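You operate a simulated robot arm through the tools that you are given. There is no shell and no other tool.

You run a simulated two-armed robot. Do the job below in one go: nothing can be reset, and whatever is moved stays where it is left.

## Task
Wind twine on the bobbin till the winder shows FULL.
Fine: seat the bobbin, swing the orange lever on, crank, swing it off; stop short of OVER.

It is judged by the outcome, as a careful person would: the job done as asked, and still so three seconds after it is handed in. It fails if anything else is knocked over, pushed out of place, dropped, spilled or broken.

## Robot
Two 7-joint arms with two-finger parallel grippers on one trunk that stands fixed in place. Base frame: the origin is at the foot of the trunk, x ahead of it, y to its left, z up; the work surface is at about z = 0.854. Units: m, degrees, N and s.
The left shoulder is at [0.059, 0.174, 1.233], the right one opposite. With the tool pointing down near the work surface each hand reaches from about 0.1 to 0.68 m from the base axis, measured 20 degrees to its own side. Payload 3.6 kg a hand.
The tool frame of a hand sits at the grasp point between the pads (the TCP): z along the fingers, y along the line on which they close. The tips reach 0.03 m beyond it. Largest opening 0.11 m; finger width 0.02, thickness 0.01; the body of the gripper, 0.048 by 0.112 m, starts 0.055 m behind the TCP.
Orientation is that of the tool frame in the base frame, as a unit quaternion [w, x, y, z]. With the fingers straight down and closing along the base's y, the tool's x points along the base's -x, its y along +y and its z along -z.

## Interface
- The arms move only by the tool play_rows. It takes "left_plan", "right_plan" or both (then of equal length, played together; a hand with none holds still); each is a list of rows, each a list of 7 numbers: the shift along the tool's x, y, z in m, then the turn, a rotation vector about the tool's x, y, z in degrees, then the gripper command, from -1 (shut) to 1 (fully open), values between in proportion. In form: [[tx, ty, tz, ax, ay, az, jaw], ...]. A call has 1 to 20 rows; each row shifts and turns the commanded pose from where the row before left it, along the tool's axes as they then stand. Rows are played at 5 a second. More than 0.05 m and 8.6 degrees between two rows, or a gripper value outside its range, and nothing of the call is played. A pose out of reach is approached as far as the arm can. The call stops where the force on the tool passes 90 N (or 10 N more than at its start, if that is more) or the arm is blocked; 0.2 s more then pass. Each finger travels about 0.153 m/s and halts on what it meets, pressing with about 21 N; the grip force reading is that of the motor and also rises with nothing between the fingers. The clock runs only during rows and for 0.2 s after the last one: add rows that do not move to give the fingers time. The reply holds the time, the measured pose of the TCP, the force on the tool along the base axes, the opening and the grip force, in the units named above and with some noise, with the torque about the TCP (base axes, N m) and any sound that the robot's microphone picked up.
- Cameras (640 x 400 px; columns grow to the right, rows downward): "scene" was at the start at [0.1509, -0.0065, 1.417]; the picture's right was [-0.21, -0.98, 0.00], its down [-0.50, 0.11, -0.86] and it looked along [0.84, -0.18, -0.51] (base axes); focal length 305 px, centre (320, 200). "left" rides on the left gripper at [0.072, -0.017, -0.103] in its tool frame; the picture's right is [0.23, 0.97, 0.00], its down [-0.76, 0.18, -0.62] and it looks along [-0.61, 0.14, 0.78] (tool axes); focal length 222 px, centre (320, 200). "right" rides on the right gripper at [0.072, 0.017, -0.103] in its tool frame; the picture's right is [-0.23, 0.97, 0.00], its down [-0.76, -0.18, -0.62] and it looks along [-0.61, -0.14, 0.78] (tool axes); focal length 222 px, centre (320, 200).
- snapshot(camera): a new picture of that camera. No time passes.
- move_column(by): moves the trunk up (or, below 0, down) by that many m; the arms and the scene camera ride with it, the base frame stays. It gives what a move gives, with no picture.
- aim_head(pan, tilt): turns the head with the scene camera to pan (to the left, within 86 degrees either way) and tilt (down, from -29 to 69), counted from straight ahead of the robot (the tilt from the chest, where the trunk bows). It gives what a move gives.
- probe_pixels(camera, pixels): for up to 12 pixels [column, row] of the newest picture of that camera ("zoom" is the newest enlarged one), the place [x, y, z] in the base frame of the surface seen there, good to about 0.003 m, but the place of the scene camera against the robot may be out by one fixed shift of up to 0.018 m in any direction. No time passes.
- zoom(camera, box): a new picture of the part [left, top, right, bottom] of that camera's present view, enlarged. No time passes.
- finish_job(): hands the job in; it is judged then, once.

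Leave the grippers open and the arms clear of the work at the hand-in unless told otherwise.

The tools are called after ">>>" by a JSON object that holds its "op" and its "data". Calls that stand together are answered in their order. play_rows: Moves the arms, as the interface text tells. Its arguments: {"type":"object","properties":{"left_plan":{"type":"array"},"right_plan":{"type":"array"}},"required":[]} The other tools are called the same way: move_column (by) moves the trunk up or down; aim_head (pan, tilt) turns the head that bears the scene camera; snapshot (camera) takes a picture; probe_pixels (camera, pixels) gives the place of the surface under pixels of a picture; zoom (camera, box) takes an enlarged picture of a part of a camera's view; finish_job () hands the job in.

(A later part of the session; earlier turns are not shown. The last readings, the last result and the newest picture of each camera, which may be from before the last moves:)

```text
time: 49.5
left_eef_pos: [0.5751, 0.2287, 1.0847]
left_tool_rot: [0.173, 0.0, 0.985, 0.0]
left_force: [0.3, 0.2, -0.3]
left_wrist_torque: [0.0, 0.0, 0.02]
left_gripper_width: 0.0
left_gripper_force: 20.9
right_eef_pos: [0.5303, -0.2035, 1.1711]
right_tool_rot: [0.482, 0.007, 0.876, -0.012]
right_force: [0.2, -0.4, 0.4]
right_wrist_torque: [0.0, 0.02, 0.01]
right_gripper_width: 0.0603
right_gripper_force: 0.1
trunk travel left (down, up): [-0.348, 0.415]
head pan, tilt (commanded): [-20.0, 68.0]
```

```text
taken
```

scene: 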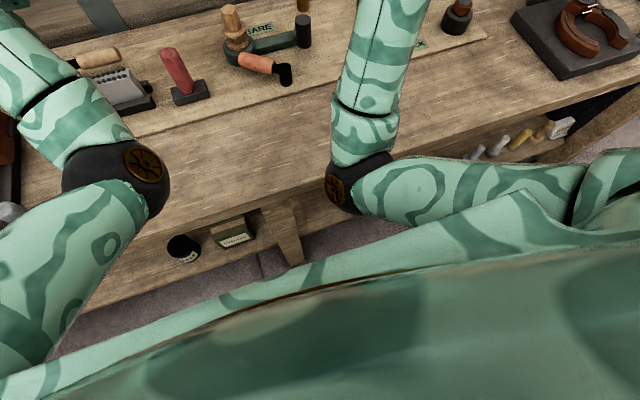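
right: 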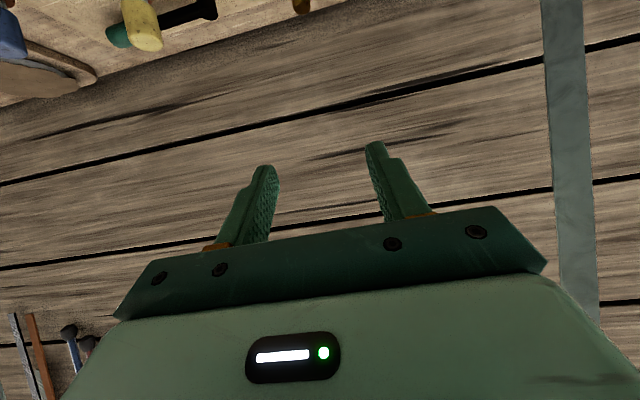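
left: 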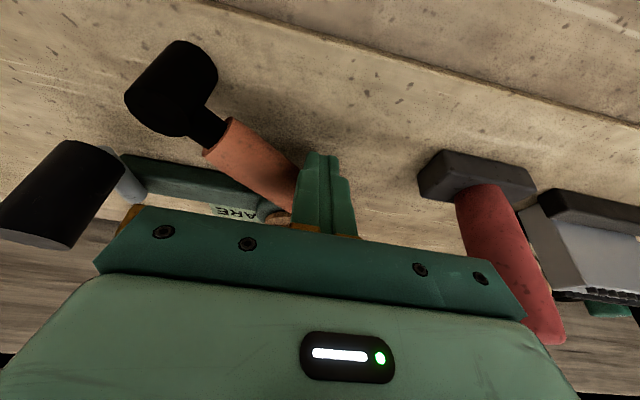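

The right upper arm is folded across the chest — the elbow swung inward. I'll move the hand right and return it to the starting tool-down posture to try to bring the elbow back out.

>>> {"op": "play_rows", "data": {"right_plan": [[0, -0.042, 0, 0, 0, 0, 0.1], [0, -0.042, 0, 0, 0, 0, 0.1], [0, -0.042, 0, 0, 0, 0, 0.1], [0, 0, 0, 0, 8.26, 0, 0.1], [0, 0, 0, 0, 8.26, 0, 0.1], [0, 0, 0, 0, 8.26, 0, 0.1], [0, 0, 0, 0, 8.26, 0, 0.1], [0, 0, 0, 0, 8.26, 0, 0.1], [0, 0, 0, 0, 8.26, 0, 0.1], [0, 0, 0, 0, 8.26, 0, 0.1], [0, 0, -0.04, 0, 0, 0, 0.1], [0, 0, -0.04, 0, 0, 0, 0.1], [0, 0, 0, 0, 0, 0, 0.1]]}}

>>> {"op": "snapshot", "data": {"camera": "scene"}}

```text
time: 52.3
left_eef_pos: [0.5748, 0.2287, 1.0834]
left_tool_rot: [0.174, -0.001, 0.985, 0.0]
left_force: [-0.5, 0.5, -0.1]
left_wrist_torque: [-0.01, -0.02, -0.02]
left_gripper_width: 0.0001
left_gripper_force: 21.1
right_eef_pos: [0.5326, -0.3311, 1.2518]
right_tool_rot: [-0.001, 0.01, 1.0, -0.006]
right_force: [0.2, -0.5, 0.6]
right_wrist_torque: [0.01, 0.0, 0.01]
right_gripper_width: 0.0606
right_gripper_force: 0.1
right hand out of reach, approached as far as the arm can: row 7
trunk travel left (down, up): [-0.348, 0.415]
head pan, tilt (commanded): [-20.0, 68.0]
```

```text
taken
```

scene: 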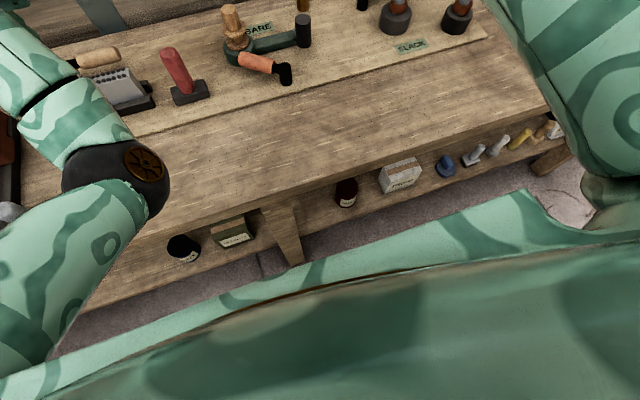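

The elbow is back out to the right. Re-aim the head at the winder, pitch the right tool 45° again here, and move to the stand-off in front of the knob.

>>> {"op": "aim_head", "data": {"pan": -10, "tilt": 42}}

>>> {"op": "play_rows", "data": {"right_plan": [[0, 0, 0, 0, -7.5, 0, 0.1], [0, 0, 0, 0, -7.5, 0, 0.1], [0, 0, 0, 0, -7.5, 0, 0.1], [0, 0, 0, 0, -7.5, 0, 0.1], [0, 0, 0, 0, -7.5, 0, 0.1], [0, 0, 0, 0, -7.5, 0, 0.1], [0.0244, 0.0263, 0.0209, 0, 0, 0, 0.1], [0.0244, 0.0263, 0.0209, 0, 0, 0, 0.1], [0.0244, 0.0263, 0.0209, 0, 0, 0, 0.1], [0.0244, 0.0263, 0.0209, 0, 0, 0, 0.1], [0.0244, 0.0263, 0.0209, 0, 0, 0, 0.1], [0.0244, 0.0263, 0.0209, 0, 0, 0, 0.1], [0, 0, 0, 0, 0, 0, 0.1]]}}

>>> {"op": "snapshot", "data": {"camera": "scene"}}

>>> {"op": "snapshot", "data": {"camera": "right"}}

```text
time: 53.2
left_eef_pos: [0.5746, 0.2285, 1.0842]
left_tool_rot: [0.174, -0.001, 0.985, 0.001]
left_force: [0.0, 0.1, -0.7]
left_wrist_torque: [-0.03, 0.04, 0.02]
left_gripper_width: 0.0
left_gripper_force: 20.4
right_eef_pos: [0.5321, -0.3316, 1.2526]
right_tool_rot: [-0.002, 0.01, 1.0, -0.005]
right_force: [-0.3, 0.0, 0.6]
right_wrist_torque: [0.0, 0.02, 0.05]
right_gripper_width: 0.0608
right_gripper_force: 0.0
trunk travel left (down, up): [-0.348, 0.415]
head pan, tilt (commanded): [-10.0, 42.0]
```

```text
time: 55.9
left_eef_pos: [0.5753, 0.2275, 1.0842]
left_tool_rot: [0.173, 0.0, 0.985, 0.0]
left_force: [-0.1, 0.2, -0.3]
left_wrist_torque: [-0.02, -0.03, 0.01]
left_gripper_width: 0.0003
left_gripper_force: 20.8
right_eef_pos: [0.5514, -0.1946, 1.1598]
right_tool_rot: [0.476, 0.016, 0.879, -0.021]
right_force: [-0.5, 0.0, -1.5]
right_wrist_torque: [0.0, -0.01, 0.07]
right_gripper_width: 0.0607
right_gripper_force: 0.0
right hand out of reach, approached as far as the arm can: row 2
trunk travel left (down, up): [-0.348, 0.415]
head pan, tilt (commanded): [-10.0, 42.0]
stopped in row 13 (right hand): the arm was blocked; the commanded pose is now the measured one
```

```text
taken
```

scene: 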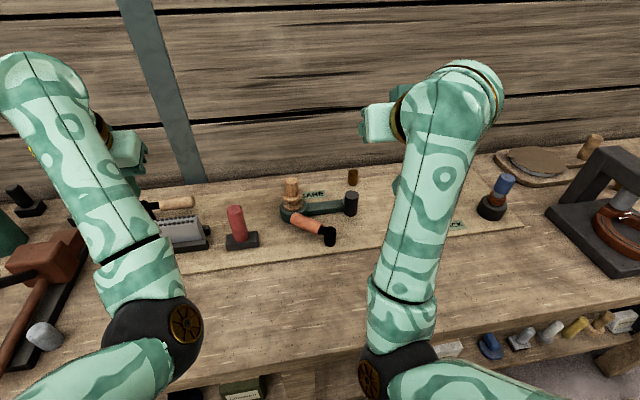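

```text
taken
```

right: 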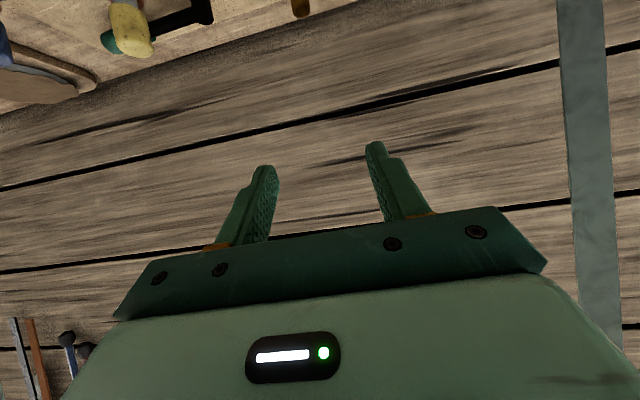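

Pitching at that height flipped the elbow in again. I'll go back out to tool-down first (which frees the elbow), then descend tool-down to z≈1.12 before pitching, as worked the first time.

>>> {"op": "play_rows", "data": {"right_plan": [[0, -0.045, 0, 0, 0, 0, 0.1], [0, -0.045, 0, 0, 0, 0, 0.1], [0, -0.045, 0, 0, 0, 0, 0.1], [0, 0, 0, 0, 8.15, 0, 0.1], [0, 0, 0, 0, 8.15, 0, 0.1], [0, 0, 0, 0, 8.15, 0, 0.1], [0, 0, 0, 0, 8.15, 0, 0.1], [0, 0, 0, 0, 8.15, 0, 0.1], [0, 0, 0, 0, 8.15, 0, 0.1], [0, 0, 0, 0, 8.15, 0, 0.1], [0, 0, -0.04, 0, 0, 0, 0.1], [0, 0, -0.04, 0, 0, 0, 0.1], [0, 0, 0, 0, 0, 0, 0.1]]}}

>>> {"op": "snapshot", "data": {"camera": "scene"}}

```text
time: 58.6
left_eef_pos: [0.5744, 0.2285, 1.0835]
left_tool_rot: [0.175, -0.001, 0.985, 0.001]
left_force: [-0.1, -0.4, -0.6]
left_wrist_torque: [-0.02, 0.02, -0.01]
left_gripper_width: 0.0003
left_gripper_force: 21.5
right_eef_pos: [0.5474, -0.3266, 1.2424]
right_tool_rot: [-0.004, 0.022, 1.0, -0.009]
right_force: [0.7, 0.4, 0.8]
right_wrist_torque: [-0.01, 0.01, 0.01]
right_gripper_width: 0.0604
right_gripper_force: 0.2
trunk travel left (down, up): [-0.348, 0.415]
head pan, tilt (commanded): [-10.0, 42.0]
```

```text
taken
```

scene: 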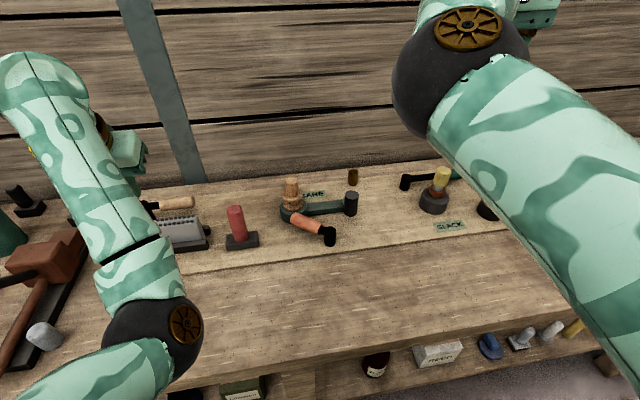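

Now the elbow appears high in front. I'll look toward the right arm to understand its posture before continuing.

>>> {"op": "aim_head", "data": {"pan": -40, "tilt": 40}}

>>> {"op": "snapshot", "data": {"camera": "scene"}}

>>> {"op": "probe_pixels", "data": {"camera": "scene", "pixels": [[320, 200], [200, 100], [150, 60], [400, 300], [500, 350], [250, 150]]}}

```text
time: 59.6
left_eef_pos: [0.5754, 0.229, 1.0842]
left_tool_rot: [0.173, -0.001, 0.985, 0.0]
left_force: [0.5, -0.8, 0.6]
left_wrist_torque: [0.03, -0.02, -0.02]
left_gripper_width: 0.0
left_gripper_force: 20.9
right_eef_pos: [0.5481, -0.3293, 1.2419]
right_tool_rot: [-0.004, 0.022, 1.0, -0.009]
right_force: [-0.1, 1.1, -0.4]
right_wrist_torque: [-0.05, 0.03, 0.01]
right_gripper_width: 0.0606
right_gripper_force: 0.1
trunk travel left (down, up): [-0.348, 0.415]
head pan, tilt (commanded): [-40.0, 40.0]
```

```text
taken
```

scene: 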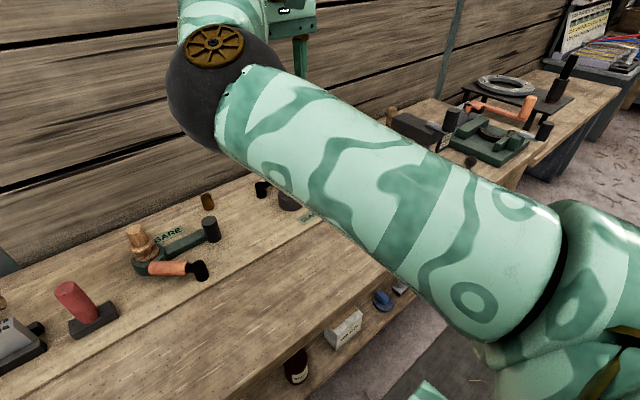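

```text
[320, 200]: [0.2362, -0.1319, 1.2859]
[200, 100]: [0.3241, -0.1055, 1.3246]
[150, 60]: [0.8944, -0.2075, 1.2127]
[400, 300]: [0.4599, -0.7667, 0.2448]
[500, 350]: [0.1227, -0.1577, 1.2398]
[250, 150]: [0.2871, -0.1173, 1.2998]
```

The upper arm now goes forward with the elbow up (≈(0.33,-0.11,1.33)) — clear of the chest. I'll level the small orientation error, descend tool-down to (0.48,-0.29,1.12), and then pitch 45°.

>>> {"op": "play_rows", "data": {"right_plan": [[0.0227, 0.012, 0.0407, -1, -0.5, -2.5, 0.1], [0.0227, 0.012, 0.0407, 0, 0, 0, 0.1], [0.0227, 0.012, 0.0407, 0, 0, 0, 0.1], [0, 0, 0, 0, 0, 0, 0.1]]}}

>>> {"op": "snapshot", "data": {"camera": "scene"}}

```text
time: 60.6
left_eef_pos: [0.5745, 0.2274, 1.0849]
left_tool_rot: [0.174, -0.001, 0.985, 0.0]
left_force: [0.2, 0.2, -0.2]
left_wrist_torque: [0.03, -0.01, 0.04]
left_gripper_width: 0.0
left_gripper_force: 21.0
right_eef_pos: [0.5194, -0.3351, 1.1183]
right_tool_rot: [0.0, 0.0, 1.0, 0.0]
right_force: [0.5, -0.7, -0.1]
right_wrist_torque: [0.0, -0.02, 0.02]
right_gripper_width: 0.0601
right_gripper_force: 0.0
right hand out of reach, approached as far as the arm can: row 1, 2, 3
trunk travel left (down, up): [-0.348, 0.415]
head pan, tilt (commanded): [-40.0, 40.0]
```

```text
taken
```

scene: 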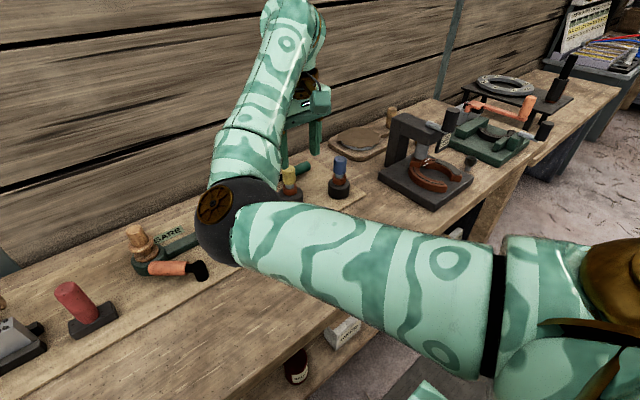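

The inward elbow limits this arm. At t≈11 s the elbow was out while the hand was yawed −60°; I'll raise the hand and yaw it that way again to coax the elbow outward, watching with the head camera.

>>> {"op": "play_rows", "data": {"right_plan": [[-0.01, -0.01, -0.04, 0, 0, 0, 0.1], [-0.01, -0.01, -0.04, 0, 0, 0, 0.1], [0, 0, 0, 0, 0, -8.5, 0.1], [0, 0, 0, 0, 0, -8.5, 0.1], [0, 0, 0, 0, 0, -8.5, 0.1], [0, 0, 0, 0, 0, -8.5, 0.1], [0, 0, 0, 0, 0, -8.5, 0.1], [0, 0, 0, 0, 0, -8.5, 0.1], [0, 0, 0, 0, 0, -8.5, 0.1], [0, 0, 0, 0, 0, 0, 0.1]]}}

>>> {"op": "snapshot", "data": {"camera": "scene"}}

```text
time: 62.8
left_eef_pos: [0.5749, 0.2274, 1.0838]
left_tool_rot: [0.174, -0.001, 0.985, 0.0]
left_force: [-0.2, -0.5, -1.0]
left_wrist_torque: [-0.04, -0.01, 0.0]
left_gripper_width: 0.0
left_gripper_force: 21.1
right_eef_pos: [0.5392, -0.3562, 1.1982]
right_tool_rot: [0.001, -0.497, 0.868, 0.0]
right_force: [0.4, -0.7, 0.7]
right_wrist_torque: [-0.01, -0.03, 0.01]
right_gripper_width: 0.0605
right_gripper_force: 0.1
trunk travel left (down, up): [-0.348, 0.415]
head pan, tilt (commanded): [-40.0, 40.0]
```

```text
taken
```

scene: 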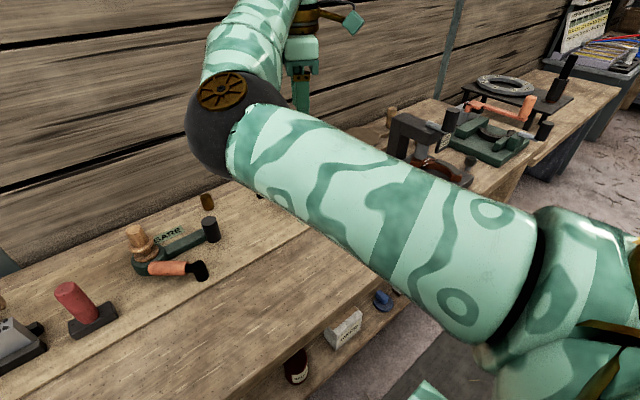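

The elbow rose but is still inward. Continue yawing another ~35° and draw the hand inward a little.

>>> {"op": "play_rows", "data": {"right_plan": [[0, 0, -0.03, 0, 0, -8.5, 0.1], [0, 0, -0.03, 0, 0, -8.5, 0.1], [0, 0, -0.03, 0, 0, -8.5, 0.1], [0, 0, -0.03, 0, 0, -8.5, 0.1], [0, 0, 0, 0, 0, -8.5, 0.1], [0, 0, 0, 0, 0, -8.5, 0.1], [0, 0, 0, 0, 0, 0, 0.1]]}}

>>> {"op": "snapshot", "data": {"camera": "scene"}}

```text
time: 64.4
left_eef_pos: [0.575, 0.2283, 1.0831]
left_tool_rot: [0.174, -0.001, 0.985, 0.0]
left_force: [-0.7, 0.6, 0.5]
left_wrist_torque: [0.03, -0.01, 0.0]
left_gripper_width: 0.0001
left_gripper_force: 21.1
right_eef_pos: [0.5383, -0.3584, 1.317]
right_tool_rot: [0.0, 0.822, -0.569, 0.001]
right_force: [1.0, 0.7, 0.7]
right_wrist_torque: [0.02, -0.02, -0.02]
right_gripper_width: 0.0603
right_gripper_force: 0.0
trunk travel left (down, up): [-0.348, 0.415]
head pan, tilt (commanded): [-40.0, 40.0]
```

```text
taken
```

scene: 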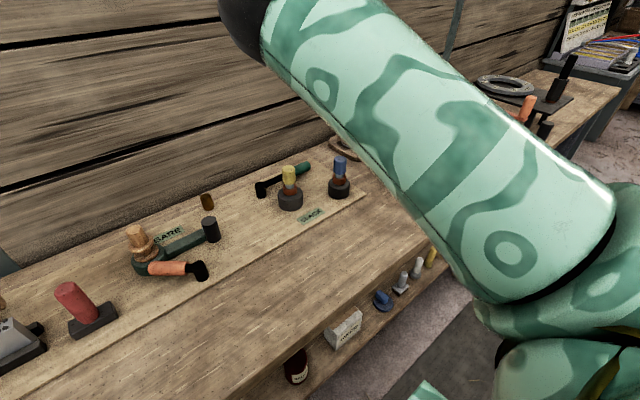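

The elbow is going up now. I'll bring the hand a bit toward the centre at this height to let the elbow roll over to the right.

>>> {"op": "play_rows", "data": {"right_plan": [[-0.042, -0.012, 0, 0, 0, 0, 0.1], [-0.042, -0.012, 0, 0, 0, 0, 0.1], [-0.042, -0.012, 0, 0, 0, 0, 0.1], [0, 0, 0, 0, 0, 0, 0.1]]}}

>>> {"op": "snapshot", "data": {"camera": "scene"}}

```text
time: 65.4
left_eef_pos: [0.5771, 0.2292, 1.0825]
left_tool_rot: [0.173, -0.001, 0.985, 0.0]
left_force: [-0.3, 0.5, 0.5]
left_wrist_torque: [0.02, 0.02, 0.02]
left_gripper_width: 0.0
left_gripper_force: 20.3
right_eef_pos: [0.5327, -0.227, 1.3176]
right_tool_rot: [0.0, 0.822, -0.569, 0.0]
right_force: [0.4, 1.1, -0.3]
right_wrist_torque: [0.04, 0.01, 0.0]
right_gripper_width: 0.0605
right_gripper_force: 0.0
right hand out of reach, approached as far as the arm can: row 2
trunk travel left (down, up): [-0.348, 0.415]
head pan, tilt (commanded): [-40.0, 40.0]
```

```text
taken
```

scene: 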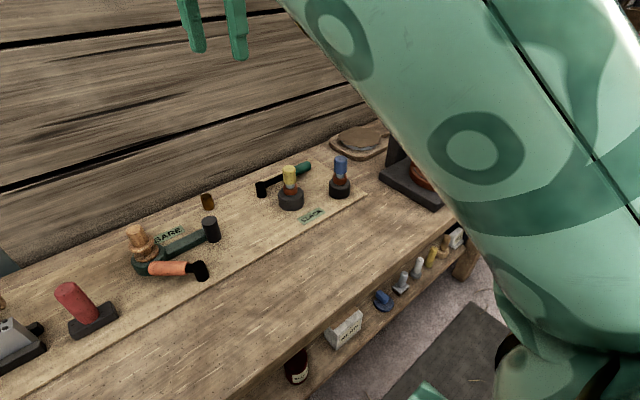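

The elbow has rolled up/outward. Now undo the yaw (13 × 8.5°) at this spot and look.

>>> {"op": "play_rows", "data": {"right_plan": [[0, 0, 0, 0, 0, 8.5, 0.1], [0, 0, 0, 0, 0, 8.5, 0.1], [0, 0, 0, 0, 0, 8.5, 0.1], [0, 0, 0, 0, 0, 8.5, 0.1], [0, 0, 0, 0, 0, 8.5, 0.1], [0, 0, 0, 0, 0, 8.5, 0.1], [0, 0, 0, 0, 0, 8.5, 0.1], [0, 0, 0, 0, 0, 8.5, 0.1], [0, 0, 0, 0, 0, 8.5, 0.1], [0, 0, 0, 0, 0, 8.5, 0.1], [0, 0, 0, 0, 0, 8.5, 0.1], [0, 0, 0, 0, 0, 8.5, 0.1], [0, 0, 0, 0, 0, 8.5, 0.1], [0, 0, 0, 0, 0, 0, 0.1]]}}

>>> {"op": "snapshot", "data": {"camera": "scene"}}

```text
time: 68.4
left_eef_pos: [0.5744, 0.2286, 1.0837]
left_tool_rot: [0.174, -0.001, 0.985, 0.001]
left_force: [-0.6, 0.3, -0.6]
left_wrist_torque: [-0.05, 0.01, -0.01]
left_gripper_width: 0.0001
left_gripper_force: 20.9
right_eef_pos: [0.5284, -0.225, 1.3188]
right_tool_rot: [0.001, 0.0, 1.0, 0.001]
right_force: [-0.2, 0.2, 0.2]
right_wrist_torque: [-0.01, -0.02, 0.01]
right_gripper_width: 0.0605
right_gripper_force: 0.1
trunk travel left (down, up): [-0.348, 0.415]
head pan, tilt (commanded): [-40.0, 40.0]
```

```text
taken
```

scene: 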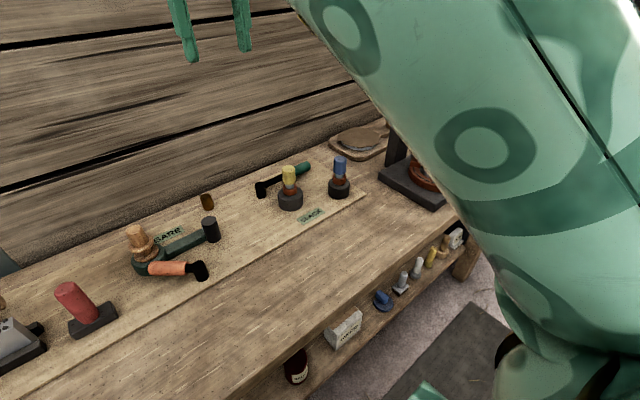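

Good. Now descend tool-down to about (0.49,-0.255,1.12), then pitch 45°.

>>> {"op": "play_rows", "data": {"right_plan": [[0.008, -0.006, 0.04, 0, 0, 0, 0.1], [0.008, -0.006, 0.04, 0, 0, 0, 0.1], [0.008, -0.006, 0.04, 0, 0, 0, 0.1], [0.008, -0.006, 0.04, 0, 0, 0, 0.1], [0.008, -0.006, 0.04, 0, 0, 0, 0.1], [0, 0, 0, 0, 0, 0, 0.1]]}}

>>> {"op": "snapshot", "data": {"camera": "scene"}}

```text
time: 69.8
left_eef_pos: [0.5745, 0.2292, 1.0848]
left_tool_rot: [0.173, -0.001, 0.985, 0.001]
left_force: [0.1, 0.7, -0.2]
left_wrist_torque: [-0.03, -0.03, 0.03]
left_gripper_width: 0.0001
left_gripper_force: 21.6
right_eef_pos: [0.4981, -0.276, 1.1212]
right_tool_rot: [0.0, 0.0, 1.0, 0.001]
right_force: [-0.2, 0.6, -0.4]
right_wrist_torque: [-0.01, -0.01, 0.0]
right_gripper_width: 0.0603
right_gripper_force: 0.1
right hand out of reach, approached as far as the arm can: row 2, 3, 4, 5
trunk travel left (down, up): [-0.348, 0.415]
head pan, tilt (commanded): [-40.0, 40.0]
```

```text
taken
```

scene: 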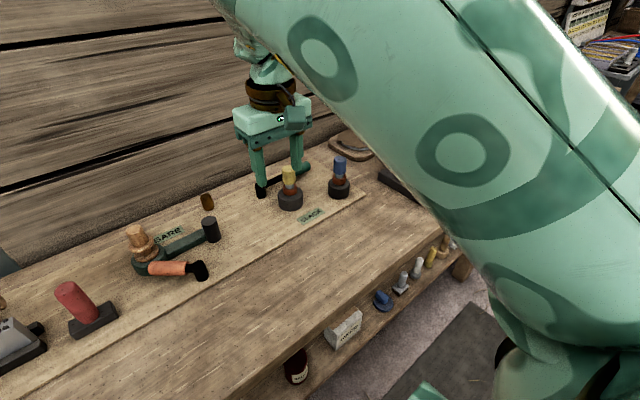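

Elbow-up posture, tool-down at (0.498,-0.276,1.121). I'll pitch about the wrist (TCP swinging forward) so the wrist doesn't crowd the shoulder.

>>> {"op": "play_rows", "data": {"right_plan": [[-0.0288, 0, 0, 0, -7.5, 0, 0.1], [-0.0288, 0, 0, 0, -7.5, 0, 0.1], [-0.0288, 0, 0, 0, -7.5, 0, 0.1], [-0.0288, 0, 0, 0, -7.5, 0, 0.1], [-0.0288, 0, 0, 0, -7.5, 0, 0.1], [-0.0288, 0, 0, 0, -7.5, 0, 0.1], [0, 0, 0, 0, 0, 0, 0.1]]}}

>>> {"op": "snapshot", "data": {"camera": "scene"}}

```text
time: 71.4
left_eef_pos: [0.5754, 0.228, 1.0842]
left_tool_rot: [0.174, -0.001, 0.985, 0.001]
left_force: [-1.3, 0.8, 0.4]
left_wrist_torque: [-0.03, 0.0, 0.01]
left_gripper_width: 0.0
left_gripper_force: 20.7
right_eef_pos: [0.6597, -0.2766, 1.177]
right_tool_rot: [0.384, 0.001, 0.923, -0.001]
right_force: [0.4, -0.4, -0.5]
right_wrist_torque: [0.01, 0.0, -0.04]
right_gripper_width: 0.0604
right_gripper_force: 0.1
trunk travel left (down, up): [-0.348, 0.415]
head pan, tilt (commanded): [-40.0, 40.0]
```

```text
taken
```

scene: 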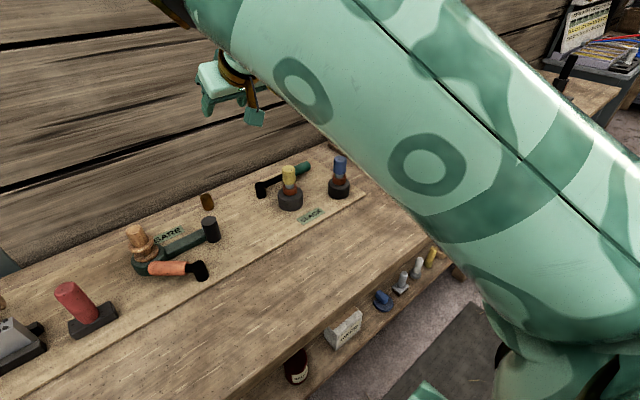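

Pitched cleanly with no flags. Now move to above the crank knob (0.624,-0.173,1.05) and re-aim the head at the winder.

>>> {"op": "play_rows", "data": {"right_plan": [[0.0288, 0.026, 0.0161, 0, 0, 0, 0.1], [0.0288, 0.026, 0.0161, 0, 0, 0, 0.1], [0.0288, 0.026, 0.0161, 0, 0, 0, 0.1], [0.0288, 0.026, 0.0161, 0, 0, 0, 0.1], [0, 0, 0, 0, 0, 0, 0.1]]}}

>>> {"op": "aim_head", "data": {"pan": -10, "tilt": 38}}

>>> {"op": "snapshot", "data": {"camera": "scene"}}

>>> {"op": "snapshot", "data": {"camera": "right"}}

```text
time: 72.6
left_eef_pos: [0.5746, 0.2279, 1.0842]
left_tool_rot: [0.173, -0.001, 0.985, 0.0]
left_force: [-0.7, 0.2, -0.1]
left_wrist_torque: [0.02, 0.01, 0.0]
left_gripper_width: 0.0001
left_gripper_force: 21.1
right_eef_pos: [0.679, -0.2484, 1.0492]
right_tool_rot: [0.384, 0.0, 0.923, 0.001]
right_force: [-0.7, -0.1, 1.0]
right_wrist_torque: [0.0, 0.05, -0.01]
right_gripper_width: 0.0605
right_gripper_force: 0.1
right hand out of reach, approached as far as the arm can: row 1, 2, 3, 4
trunk travel left (down, up): [-0.348, 0.415]
head pan, tilt (commanded): [-40.0, 40.0]
```

```text
time: 73.5
left_eef_pos: [0.5749, 0.2272, 1.0832]
left_tool_rot: [0.173, -0.001, 0.985, 0.001]
left_force: [1.1, -0.5, 1.7]
left_wrist_torque: [0.01, -0.01, 0.03]
left_gripper_width: 0.0001
left_gripper_force: 21.3
right_eef_pos: [0.6807, -0.2482, 1.0494]
right_tool_rot: [0.383, 0.0, 0.924, 0.002]
right_force: [-0.4, 0.7, -0.2]
right_wrist_torque: [0.0, 0.02, 0.0]
right_gripper_width: 0.0605
right_gripper_force: 0.0
trunk travel left (down, up): [-0.348, 0.415]
head pan, tilt (commanded): [-10.0, 38.0]
```

```text
taken
```

scene: 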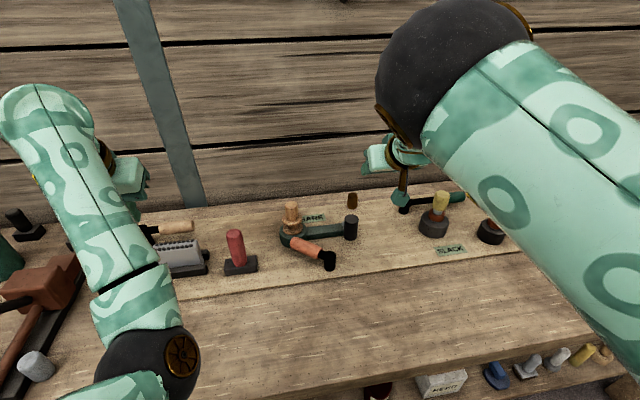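

```text
taken
```

right: 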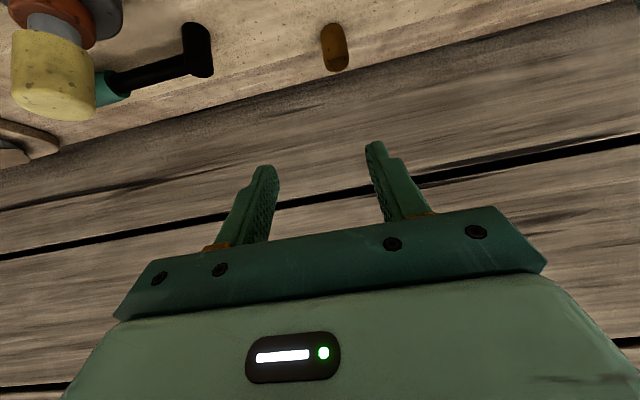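

This posture can't bring the wrist closer to the shoulder at this trunk height. Raising the trunk 13 cm will give the arm more room over the crank (and a better view).

>>> {"op": "move_column", "data": {"by": 0.13}}

>>> {"op": "play_rows", "data": {"right_plan": [[0.0235, 0, 0.0235, 0, 0, 0, 0.1], [0.0235, 0, 0.0235, 0, 0, 0, 0.1], [0.0194, 0.0375, -0.0194, 0, 0, 0, 0.1], [0.0194, 0.0375, -0.0194, 0, 0, 0, 0.1], [0, 0, 0, 0, 0, 0, 0.1]]}}

>>> {"op": "aim_head", "data": {"pan": -10, "tilt": 45}}

>>> {"op": "snapshot", "data": {"camera": "scene"}}

>>> {"op": "snapshot", "data": {"camera": "right"}}

```text
time: 75.1
left_eef_pos: [0.5756, 0.2282, 1.2129]
left_tool_rot: [0.174, -0.001, 0.985, 0.0]
left_force: [-0.7, -0.5, -0.3]
left_wrist_torque: [-0.02, 0.0, -0.05]
left_gripper_width: 0.0002
left_gripper_force: 21.1
right_eef_pos: [0.6816, -0.2494, 1.1788]
right_tool_rot: [0.383, 0.0, 0.924, 0.001]
right_force: [-0.2, -0.2, -0.9]
right_wrist_torque: [0.05, 0.0, -0.05]
right_gripper_width: 0.0605
right_gripper_force: 0.1
trunk travel left (down, up): [-0.478, 0.285]
head pan, tilt (commanded): [-10.0, 38.0]
```

```text
time: 76.3
left_eef_pos: [0.5735, 0.2285, 1.2126]
left_tool_rot: [0.174, 0.0, 0.985, -0.001]
left_force: [-0.4, 0.7, 0.5]
left_wrist_torque: [-0.02, 0.06, 0.03]
left_gripper_width: 0.0003
left_gripper_force: 21.6
right_eef_pos: [0.6648, -0.2269, 1.1098]
right_tool_rot: [0.383, 0.001, 0.924, 0.0]
right_force: [-0.3, 0.6, -0.7]
right_wrist_torque: [-0.03, 0.04, -0.03]
right_gripper_width: 0.0606
right_gripper_force: 0.2
right hand out of reach, approached as far as the arm can: row 3, 4
trunk travel left (down, up): [-0.478, 0.285]
head pan, tilt (commanded): [-10.0, 38.0]
```

```text
time: 77.0
left_eef_pos: [0.5752, 0.2284, 1.2138]
left_tool_rot: [0.173, -0.001, 0.985, 0.0]
left_force: [0.1, -0.1, 0.5]
left_wrist_torque: [0.01, 0.02, 0.02]
left_gripper_width: 0.0
left_gripper_force: 20.3
right_eef_pos: [0.6651, -0.2269, 1.1107]
right_tool_rot: [0.384, 0.001, 0.923, 0.0]
right_force: [0.4, 0.5, -0.6]
right_wrist_torque: [0.0, 0.03, -0.02]
right_gripper_width: 0.0605
right_gripper_force: 0.2
trunk travel left (down, up): [-0.478, 0.285]
head pan, tilt (commanded): [-10.0, 45.0]
```

```text
taken
```

scene: 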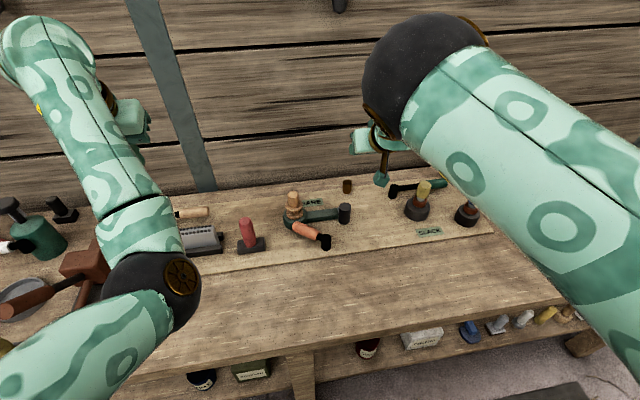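

```text
taken
```

right: 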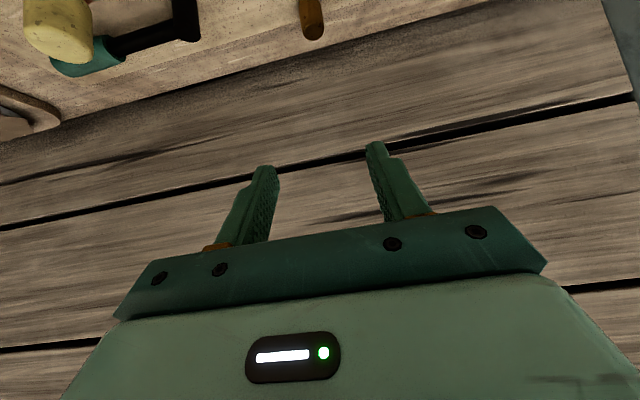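

Still limited. Yawing the hand earlier ratcheted the elbow from inward to up; I'll repeat that (un-pitch, lift, yaw counter-clockwise further) to bring the elbow fully out to the right.

>>> {"op": "play_rows", "data": {"right_plan": [[-0.0283, 0, -0.0283, 0, 0, 0, 0.1], [-0.0283, 0, -0.0283, 0, 0, 0, 0.1], [-0.0283, 0, -0.0283, 0, 0, 0, 0.1], [0.0288, 0, 0, 0, 7.5, 0, 0.1], [0.0288, 0, 0, 0, 7.5, 0, 0.1], [0.0288, 0, 0, 0, 7.5, 0, 0.1], [0.0288, 0, 0, 0, 7.5, 0, 0.1], [0.0288, 0, 0, 0, 7.5, 0, 0.1], [0.0288, 0, 0, 0, 7.5, 0, 0.1], [0, 0, 0, 0, 0, -8.5, 0.1], [0, 0, 0, 0, 0, -8.5, 0.1], [0, 0, 0, 0, 0, -8.5, 0.1], [0, 0, 0, 0, 0, -8.5, 0.1], [0, 0, 0, 0, 0, -8.5, 0.1], [0, 0, 0, 0, 0, -8.5, 0.1], [0, 0, 0, 0, 0, -8.5, 0.1], [0, 0, 0, 0, 0, -8.5, 0.1], [0, 0, 0, 0, 0, -8.5, 0.1], [0, 0, 0, 0, 0, -8.5, 0.1]]}}

>>> {"op": "aim_head", "data": {"pan": -45, "tilt": 30}}

>>> {"op": "snapshot", "data": {"camera": "scene"}}

```text
time: 81.0
left_eef_pos: [0.5744, 0.2282, 1.2133]
left_tool_rot: [0.174, -0.001, 0.985, 0.0]
left_force: [-0.2, -0.3, 0.1]
left_wrist_torque: [-0.03, 0.01, 0.0]
left_gripper_width: 0.0
left_gripper_force: 21.2
right_eef_pos: [0.5249, -0.2468, 1.1649]
right_tool_rot: [0.001, -0.676, 0.737, 0.0]
right_force: [-0.1, -0.1, 0.4]
right_wrist_torque: [-0.05, 0.0, 0.01]
right_gripper_width: 0.0604
right_gripper_force: 0.1
right hand out of reach, approached as far as the arm can: row 1, 7, 9
trunk travel left (down, up): [-0.478, 0.285]
head pan, tilt (commanded): [-10.0, 45.0]
```

```text
time: 82.0
left_eef_pos: [0.5752, 0.2287, 1.2136]
left_tool_rot: [0.174, -0.001, 0.985, 0.001]
left_force: [-0.1, -0.4, 0.5]
left_wrist_torque: [0.01, 0.02, -0.03]
left_gripper_width: 0.0
left_gripper_force: 20.8
right_eef_pos: [0.5234, -0.2484, 1.1657]
right_tool_rot: [0.001, -0.675, 0.738, 0.0]
right_force: [0.6, 0.2, 0.1]
right_wrist_torque: [-0.01, 0.04, -0.01]
right_gripper_width: 0.0603
right_gripper_force: 0.1
trunk travel left (down, up): [-0.478, 0.285]
head pan, tilt (commanded): [-45.0, 30.0]
```

```text
taken
```

scene: 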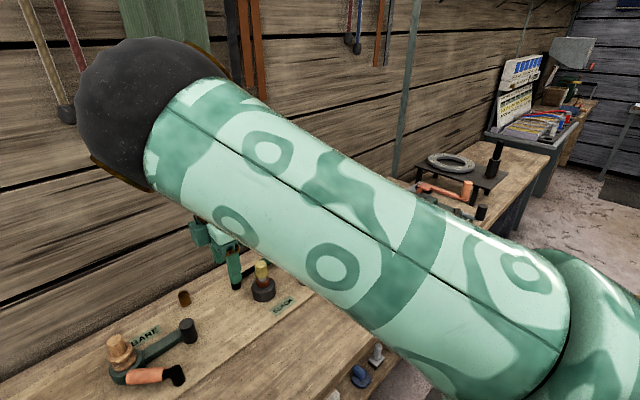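

>>> {"op": "probe_pixels", "data": {"camera": "scene", "pixels": [[150, 110], [300, 210], [500, 300], [100, 80], [220, 240], [450, 330]]}}

>>> {"op": "play_rows", "data": {"right_plan": [[0, 0, -0.02, 0, 0, -8.5, 0.1], [0, 0, -0.02, 0, 0, -8.5, 0.1], [0, 0, -0.02, 0, 0, -8.5, 0.1], [0, 0, -0.02, 0, 0, -8.5, 0.1], [0, 0, -0.02, 0, 0, -8.5, 0.1], [0, 0, -0.02, 0, 0, -8.5, 0.1], [0, 0, 0, 0, 0, 0, 0.1]]}}

>>> {"op": "snapshot", "data": {"camera": "scene"}}

```text
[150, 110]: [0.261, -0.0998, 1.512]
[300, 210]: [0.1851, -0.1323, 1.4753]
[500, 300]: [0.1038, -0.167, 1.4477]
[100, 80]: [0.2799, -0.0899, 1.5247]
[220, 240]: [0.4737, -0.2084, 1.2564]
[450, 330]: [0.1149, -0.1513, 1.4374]
```

```text
time: 83.6
left_eef_pos: [0.5741, 0.2285, 1.2141]
left_tool_rot: [0.174, -0.001, 0.985, -0.001]
left_force: [-0.4, -0.3, -0.4]
left_wrist_torque: [0.05, 0.0, -0.01]
left_gripper_width: 0.0
left_gripper_force: 20.9
right_eef_pos: [0.525, -0.247, 1.2863]
right_tool_rot: [-0.002, 0.928, -0.374, 0.001]
right_force: [0.3, -0.3, 0.2]
right_wrist_torque: [-0.02, 0.05, -0.02]
right_gripper_width: 0.0603
right_gripper_force: 0.0
trunk travel left (down, up): [-0.478, 0.285]
head pan, tilt (commanded): [-45.0, 30.0]
```

```text
taken
```

scene: 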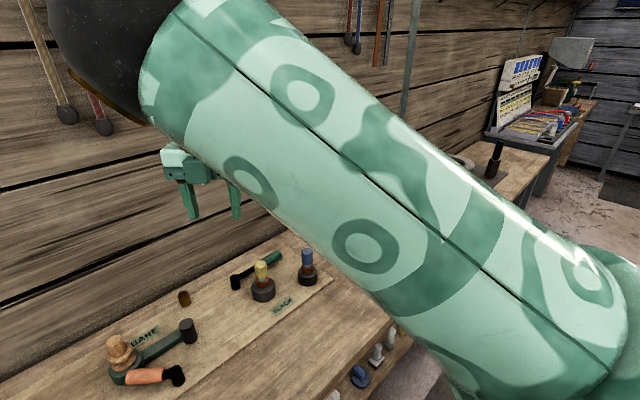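

Yawing doesn't roll it further. The low-inward elbow posture did work at the socket; it only got blocked when the wrist was drawn too close to the chest. So I'll accept that posture and avoid near-chest poses: undo the yaw, trunk down 5 cm, then pitch in place.

>>> {"op": "play_rows", "data": {"right_plan": [[0, 0, 0, 0, 0, 8.5, 0.1], [0, 0, 0, 0, 0, 8.5, 0.1], [0, 0, 0, 0, 0, 8.5, 0.1], [0, 0, 0, 0, 0, 8.5, 0.1], [0, 0, 0, 0, 0, 8.5, 0.1], [0, 0, 0, 0, 0, 8.5, 0.1], [0, 0, 0, 0, 0, 8.5, 0.1], [0, 0, 0, 0, 0, 8.5, 0.1], [0, 0, 0, 0, 0, 8.5, 0.1], [0, 0, 0, 0, 0, 8.5, 0.1], [0, 0, 0, 0, 0, 8.5, 0.1], [0, 0, 0, 0, 0, 8.5, 0.1], [0, 0, 0, 0, 0, 8.5, 0.1], [0, 0, 0, 0, 0, 8.5, 0.1], [0, 0, 0, 0, 0, 8.5, 0.1], [0, 0, 0, 0, 0, 8.5, 0.1], [0, -0.03, 0, 0, 0, 0, 0.1], [0, -0.03, 0, 0, 0, 0, 0.1], [0, -0.03, 0, 0, 0, 0, 0.1]]}}

>>> {"op": "move_column", "data": {"by": -0.05}}

>>> {"op": "snapshot", "data": {"camera": "scene"}}

```text
time: 87.6
left_eef_pos: [0.5761, 0.2275, 1.2148]
left_tool_rot: [0.173, -0.001, 0.985, 0.001]
left_force: [0.6, 0.0, 0.1]
left_wrist_torque: [0.0, 0.02, 0.01]
left_gripper_width: 0.0
left_gripper_force: 20.5
right_eef_pos: [0.5229, -0.3384, 1.2861]
right_tool_rot: [0.001, 0.0, 1.0, 0.001]
right_force: [-0.4, -0.8, 1.0]
right_wrist_torque: [0.0, -0.05, -0.03]
right_gripper_width: 0.0603
right_gripper_force: 0.1
trunk travel left (down, up): [-0.478, 0.285]
head pan, tilt (commanded): [-45.0, 30.0]
```

```text
time: 88.5
left_eef_pos: [0.5744, 0.2276, 1.1644]
left_tool_rot: [0.174, -0.001, 0.985, 0.001]
left_force: [1.1, -0.6, 0.4]
left_wrist_torque: [0.0, 0.05, -0.04]
left_gripper_width: 0.0
left_gripper_force: 21.1
right_eef_pos: [0.5249, -0.3369, 1.2369]
right_tool_rot: [0.001, 0.0, 1.0, 0.001]
right_force: [-0.5, 0.0, 0.4]
right_wrist_torque: [-0.04, 0.0, 0.01]
right_gripper_width: 0.0606
right_gripper_force: 0.0
trunk travel left (down, up): [-0.428, 0.335]
head pan, tilt (commanded): [-45.0, 30.0]
```

```text
taken
```

scene: 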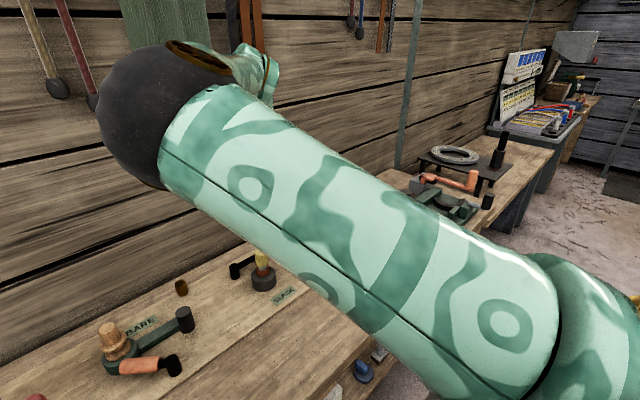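

Now raise a little and pitch in place, which previously dropped the elbow to the low posture.

>>> {"op": "play_rows", "data": {"right_plan": [[0, 0, -0.04, 0, 0, 0, 0.1], [0, 0, -0.04, 0, 0, 0, 0.1], [0, 0, 0, 0, -7.5, 0, 0.1], [0, 0, 0, 0, -7.5, 0, 0.1], [0, 0, 0, 0, -7.5, 0, 0.1], [0, 0, 0, 0, -7.5, 0, 0.1], [0, 0, 0, 0, -7.5, 0, 0.1], [0, 0, 0, 0, -7.5, 0, 0.1], [0, 0, 0, 0, 0, 0, 0.1]]}}

>>> {"op": "snapshot", "data": {"camera": "scene"}}

```text
time: 90.5
left_eef_pos: [0.5748, 0.2276, 1.1632]
left_tool_rot: [0.174, 0.0, 0.985, 0.0]
left_force: [-0.4, 0.1, 0.8]
left_wrist_torque: [-0.01, 0.04, 0.0]
left_gripper_width: 0.0
left_gripper_force: 21.5
right_eef_pos: [0.5238, -0.3372, 1.3154]
right_tool_rot: [0.383, 0.001, 0.924, 0.0]
right_force: [-0.5, -0.5, 0.3]
right_wrist_torque: [-0.02, -0.03, 0.02]
right_gripper_width: 0.0605
right_gripper_force: 0.1
trunk travel left (down, up): [-0.428, 0.335]
head pan, tilt (commanded): [-45.0, 30.0]
```

```text
taken
```

scene: 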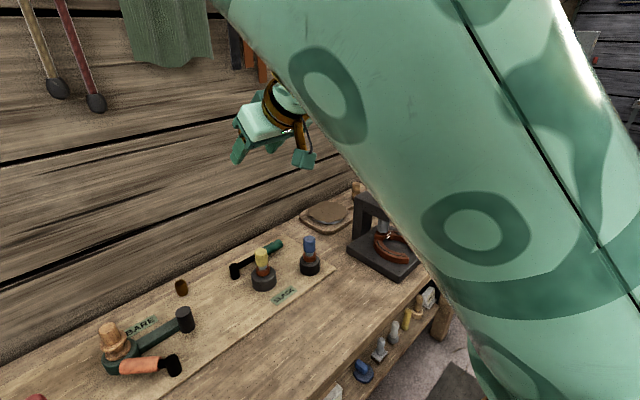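

Still elbow-up but pitched fine. Earlier, descending tool-down out at y≈−0.33 lowered the elbow smoothly. I'll un-pitch and descend there again, and check.

>>> {"op": "play_rows", "data": {"right_plan": [[0, 0, 0, 0, 7.5, 0, 0.1], [0, 0, 0, 0, 7.5, 0, 0.1], [0, 0, 0, 0, 7.5, 0, 0.1], [0, 0, 0, 0, 7.5, 0, 0.1], [0, 0, 0, 0, 7.5, 0, 0.1], [0, 0, 0, 0, 7.5, 0, 0.1], [0, -0.01, 0.04, 0, 0, 0, 0.1], [0, -0.01, 0.04, 0, 0, 0, 0.1], [0, 0, 0.04, 0, 0, 0, 0.1], [0, 0, 0, 0, 0, 0, 0.1]]}}

>>> {"op": "snapshot", "data": {"camera": "scene"}}

```text
time: 92.7
left_eef_pos: [0.5753, 0.2284, 1.1632]
left_tool_rot: [0.174, -0.001, 0.985, 0.001]
left_force: [0.3, -0.1, 0.4]
left_wrist_torque: [0.02, 0.0, 0.02]
left_gripper_width: 0.0
left_gripper_force: 21.3
right_eef_pos: [0.5244, -0.3565, 1.1963]
right_tool_rot: [0.002, 0.0, 1.0, 0.001]
right_force: [-0.1, -0.1, 0.2]
right_wrist_torque: [-0.02, 0.0, 0.0]
right_gripper_width: 0.0604
right_gripper_force: 0.1
trunk travel left (down, up): [-0.428, 0.335]
head pan, tilt (commanded): [-45.0, 30.0]
```

```text
taken
```

scene: 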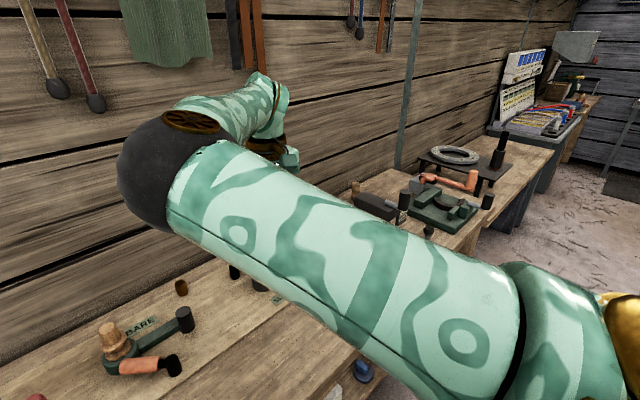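

The elbow lowers smoothly as the hand descends. Continue down 6 cm and then pitch about the wrist.

>>> {"op": "play_rows", "data": {"right_plan": [[0, 0, 0.03, 0, 0, 0, 0.1], [0, 0, 0.03, 0, 0, 0, 0.1], [-0.0288, 0, 0, 0, -7.5, 0, 0.1], [-0.0288, 0, 0, 0, -7.5, 0, 0.1], [-0.0288, 0, 0, 0, -7.5, 0, 0.1], [-0.0288, 0, 0, 0, -7.5, 0, 0.1], [-0.0288, 0, 0, 0, -7.5, 0, 0.1], [-0.0288, 0, 0, 0, -7.5, 0, 0.1], [0, 0, 0, 0, 0, 0, 0.1]]}}

>>> {"op": "snapshot", "data": {"camera": "scene"}}

```text
time: 94.7
left_eef_pos: [0.5749, 0.2293, 1.1629]
left_tool_rot: [0.174, -0.001, 0.985, 0.0]
left_force: [-0.5, 0.1, 0.1]
left_wrist_torque: [-0.01, 0.0, -0.03]
left_gripper_width: 0.0
left_gripper_force: 20.8
right_eef_pos: [0.684, -0.3561, 1.1894]
right_tool_rot: [0.384, 0.001, 0.923, 0.0]
right_force: [0.0, 0.2, 0.5]
right_wrist_torque: [0.0, 0.03, 0.01]
right_gripper_width: 0.0606
right_gripper_force: 0.0
trunk travel left (down, up): [-0.428, 0.335]
head pan, tilt (commanded): [-45.0, 30.0]
```

```text
taken
```

scene: 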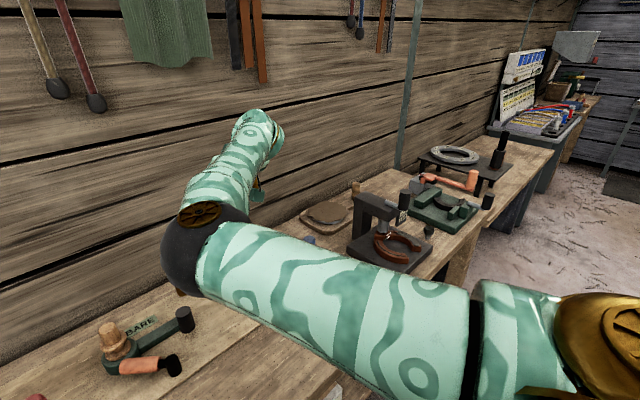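

Elbow is lower now, no flags. Move toward the knob stand-off (0.624,-0.173,1.05).

>>> {"op": "play_rows", "data": {"right_plan": [[0.0281, 0.0366, 0.0112, 0, 0, 0, 0.1], [0.0281, 0.0366, 0.0112, 0, 0, 0, 0.1], [0.0281, 0.0366, 0.0112, 0, 0, 0, 0.1], [0.0281, 0.0366, 0.0112, 0, 0, 0, 0.1], [0.0281, 0.0366, 0.0112, 0, 0, 0, 0.1], [0, 0, 0, 0, 0, 0, 0.1]]}}

>>> {"op": "snapshot", "data": {"camera": "scene"}}

```text
time: 96.3
left_eef_pos: [0.5745, 0.2275, 1.1645]
left_tool_rot: [0.174, -0.001, 0.985, -0.001]
left_force: [-0.6, 0.0, 0.2]
left_wrist_torque: [0.01, 0.0, 0.0]
left_gripper_width: 0.0
left_gripper_force: 20.8
right_eef_pos: [0.6448, -0.1952, 1.0997]
right_tool_rot: [0.422, 0.009, 0.906, -0.014]
right_force: [-0.1, 1.1, 0.4]
right_wrist_torque: [0.05, 0.01, -0.02]
right_gripper_width: 0.0608
right_gripper_force: 0.1
trunk travel left (down, up): [-0.428, 0.335]
head pan, tilt (commanded): [-45.0, 30.0]
stopped in row 6 (right hand): the arm was blocked; the commanded pose is now the measured one
```

```text
taken
```

scene: 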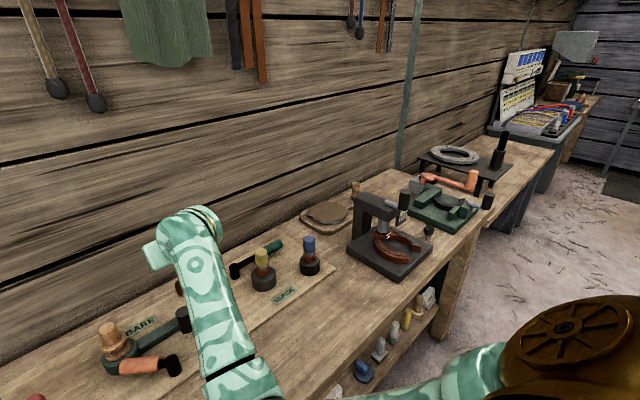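

Blocked again. I'll look straight down to see what the arm is touching.

>>> {"op": "aim_head", "data": {"pan": -25, "tilt": 69}}

>>> {"op": "snapshot", "data": {"camera": "scene"}}

>>> {"op": "probe_pixels", "data": {"camera": "scene", "pixels": [[320, 200], [250, 150], [200, 100], [400, 200], [350, 250], [300, 300], [100, 200], [50, 150], [500, 250]]}}

```text
time: 97.4
left_eef_pos: [0.5751, 0.2274, 1.1638]
left_tool_rot: [0.174, -0.001, 0.985, 0.0]
left_force: [0.3, 0.0, 0.1]
left_wrist_torque: [0.01, 0.03, 0.02]
left_gripper_width: 0.0
left_gripper_force: 21.5
right_eef_pos: [0.6454, -0.1946, 1.099]
right_tool_rot: [0.422, 0.009, 0.907, -0.015]
right_force: [-0.1, 0.0, -1.5]
right_wrist_torque: [0.01, -0.02, -0.05]
right_gripper_width: 0.0607
right_gripper_force: 0.0
trunk travel left (down, up): [-0.428, 0.335]
head pan, tilt (commanded): [-25.0, 68.8]
```

```text
taken
```

scene: 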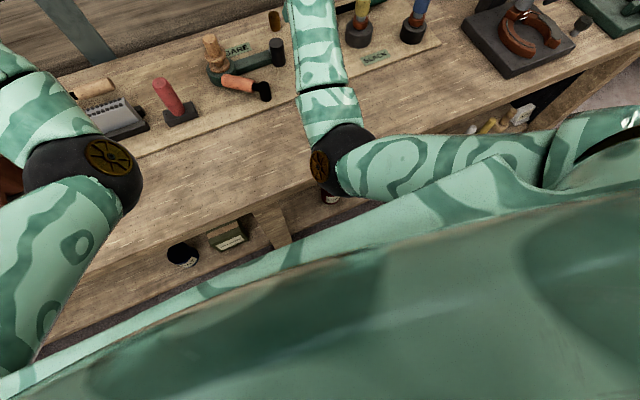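

```text
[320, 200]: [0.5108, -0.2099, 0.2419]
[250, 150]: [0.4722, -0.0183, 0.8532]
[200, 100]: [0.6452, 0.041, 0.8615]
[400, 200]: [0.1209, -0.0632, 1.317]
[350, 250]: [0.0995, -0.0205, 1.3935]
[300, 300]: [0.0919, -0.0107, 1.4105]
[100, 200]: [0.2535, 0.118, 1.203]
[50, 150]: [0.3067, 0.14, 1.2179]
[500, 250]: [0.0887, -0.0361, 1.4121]
```

The right upper arm is pressed against the chest — the elbow must come out. Idea: with the arm stretched out and the tool aligned with it, rolling the hand shares between shoulder and wrist, swinging the elbow; then un-roll tool-down using only the wrist. First retreat to the right and stretch out forward-right at z≈1.2 (clear of posts and wall).

>>> {"op": "play_rows", "data": {"right_plan": [[-0.0208, -0.033, -0.0032, 0, 0, 0, 0.1], [-0.0208, -0.033, -0.0032, 0, 0, 0, 0.1], [-0.0208, -0.033, -0.0032, 0, 0, 0, 0.1], [-0.0208, -0.033, -0.0032, 0, 0, 0, 0.1], [-0.0208, -0.033, -0.0032, 0, 0, 0, 0.1], [0, -0.02, 0.01, 0, -7, 0, 0.1], [0, -0.02, 0.01, 0, -7, 0, 0.1], [0, -0.02, 0.01, 0, -7, 0, 0.1], [0, 0, 0, 0, 0, 0, 0.1]]}}

>>> {"op": "aim_head", "data": {"pan": -40, "tilt": 45}}

>>> {"op": "snapshot", "data": {"camera": "scene"}}

```text
time: 99.4
left_eef_pos: [0.5747, 0.2271, 1.1635]
left_tool_rot: [0.174, -0.001, 0.985, 0.0]
left_force: [-0.6, -0.2, 0.4]
left_wrist_torque: [0.02, 0.0, -0.01]
left_gripper_width: 0.0001
left_gripper_force: 21.2
right_eef_pos: [0.7186, -0.4164, 1.1723]
right_tool_rot: [0.579, 0.005, 0.815, -0.011]
right_force: [0.2, 0.1, -0.2]
right_wrist_torque: [0.03, 0.0, 0.02]
right_gripper_width: 0.0606
right_gripper_force: 0.1
trunk travel left (down, up): [-0.428, 0.335]
head pan, tilt (commanded): [-25.0, 68.8]
```

```text
time: 100.3
left_eef_pos: [0.5746, 0.2282, 1.1636]
left_tool_rot: [0.174, -0.001, 0.985, 0.0]
left_force: [-0.6, 0.8, -0.5]
left_wrist_torque: [0.02, 0.0, 0.01]
left_gripper_width: 0.0
left_gripper_force: 21.0
right_eef_pos: [0.7196, -0.4163, 1.1734]
right_tool_rot: [0.579, 0.005, 0.815, -0.011]
right_force: [-0.3, -0.4, -0.6]
right_wrist_torque: [0.02, -0.03, -0.03]
right_gripper_width: 0.0603
right_gripper_force: 0.1
trunk travel left (down, up): [-0.428, 0.335]
head pan, tilt (commanded): [-40.0, 45.0]
```

```text
taken
```

scene: 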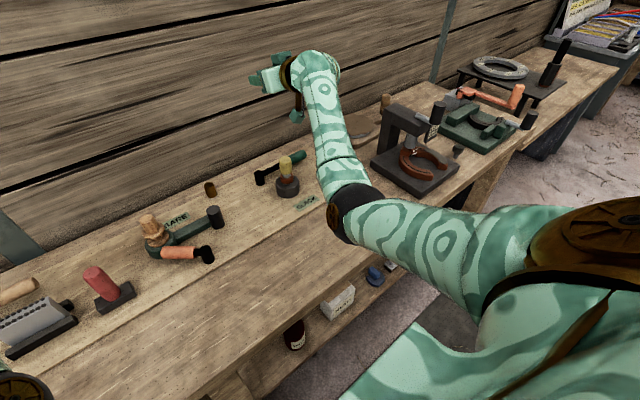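

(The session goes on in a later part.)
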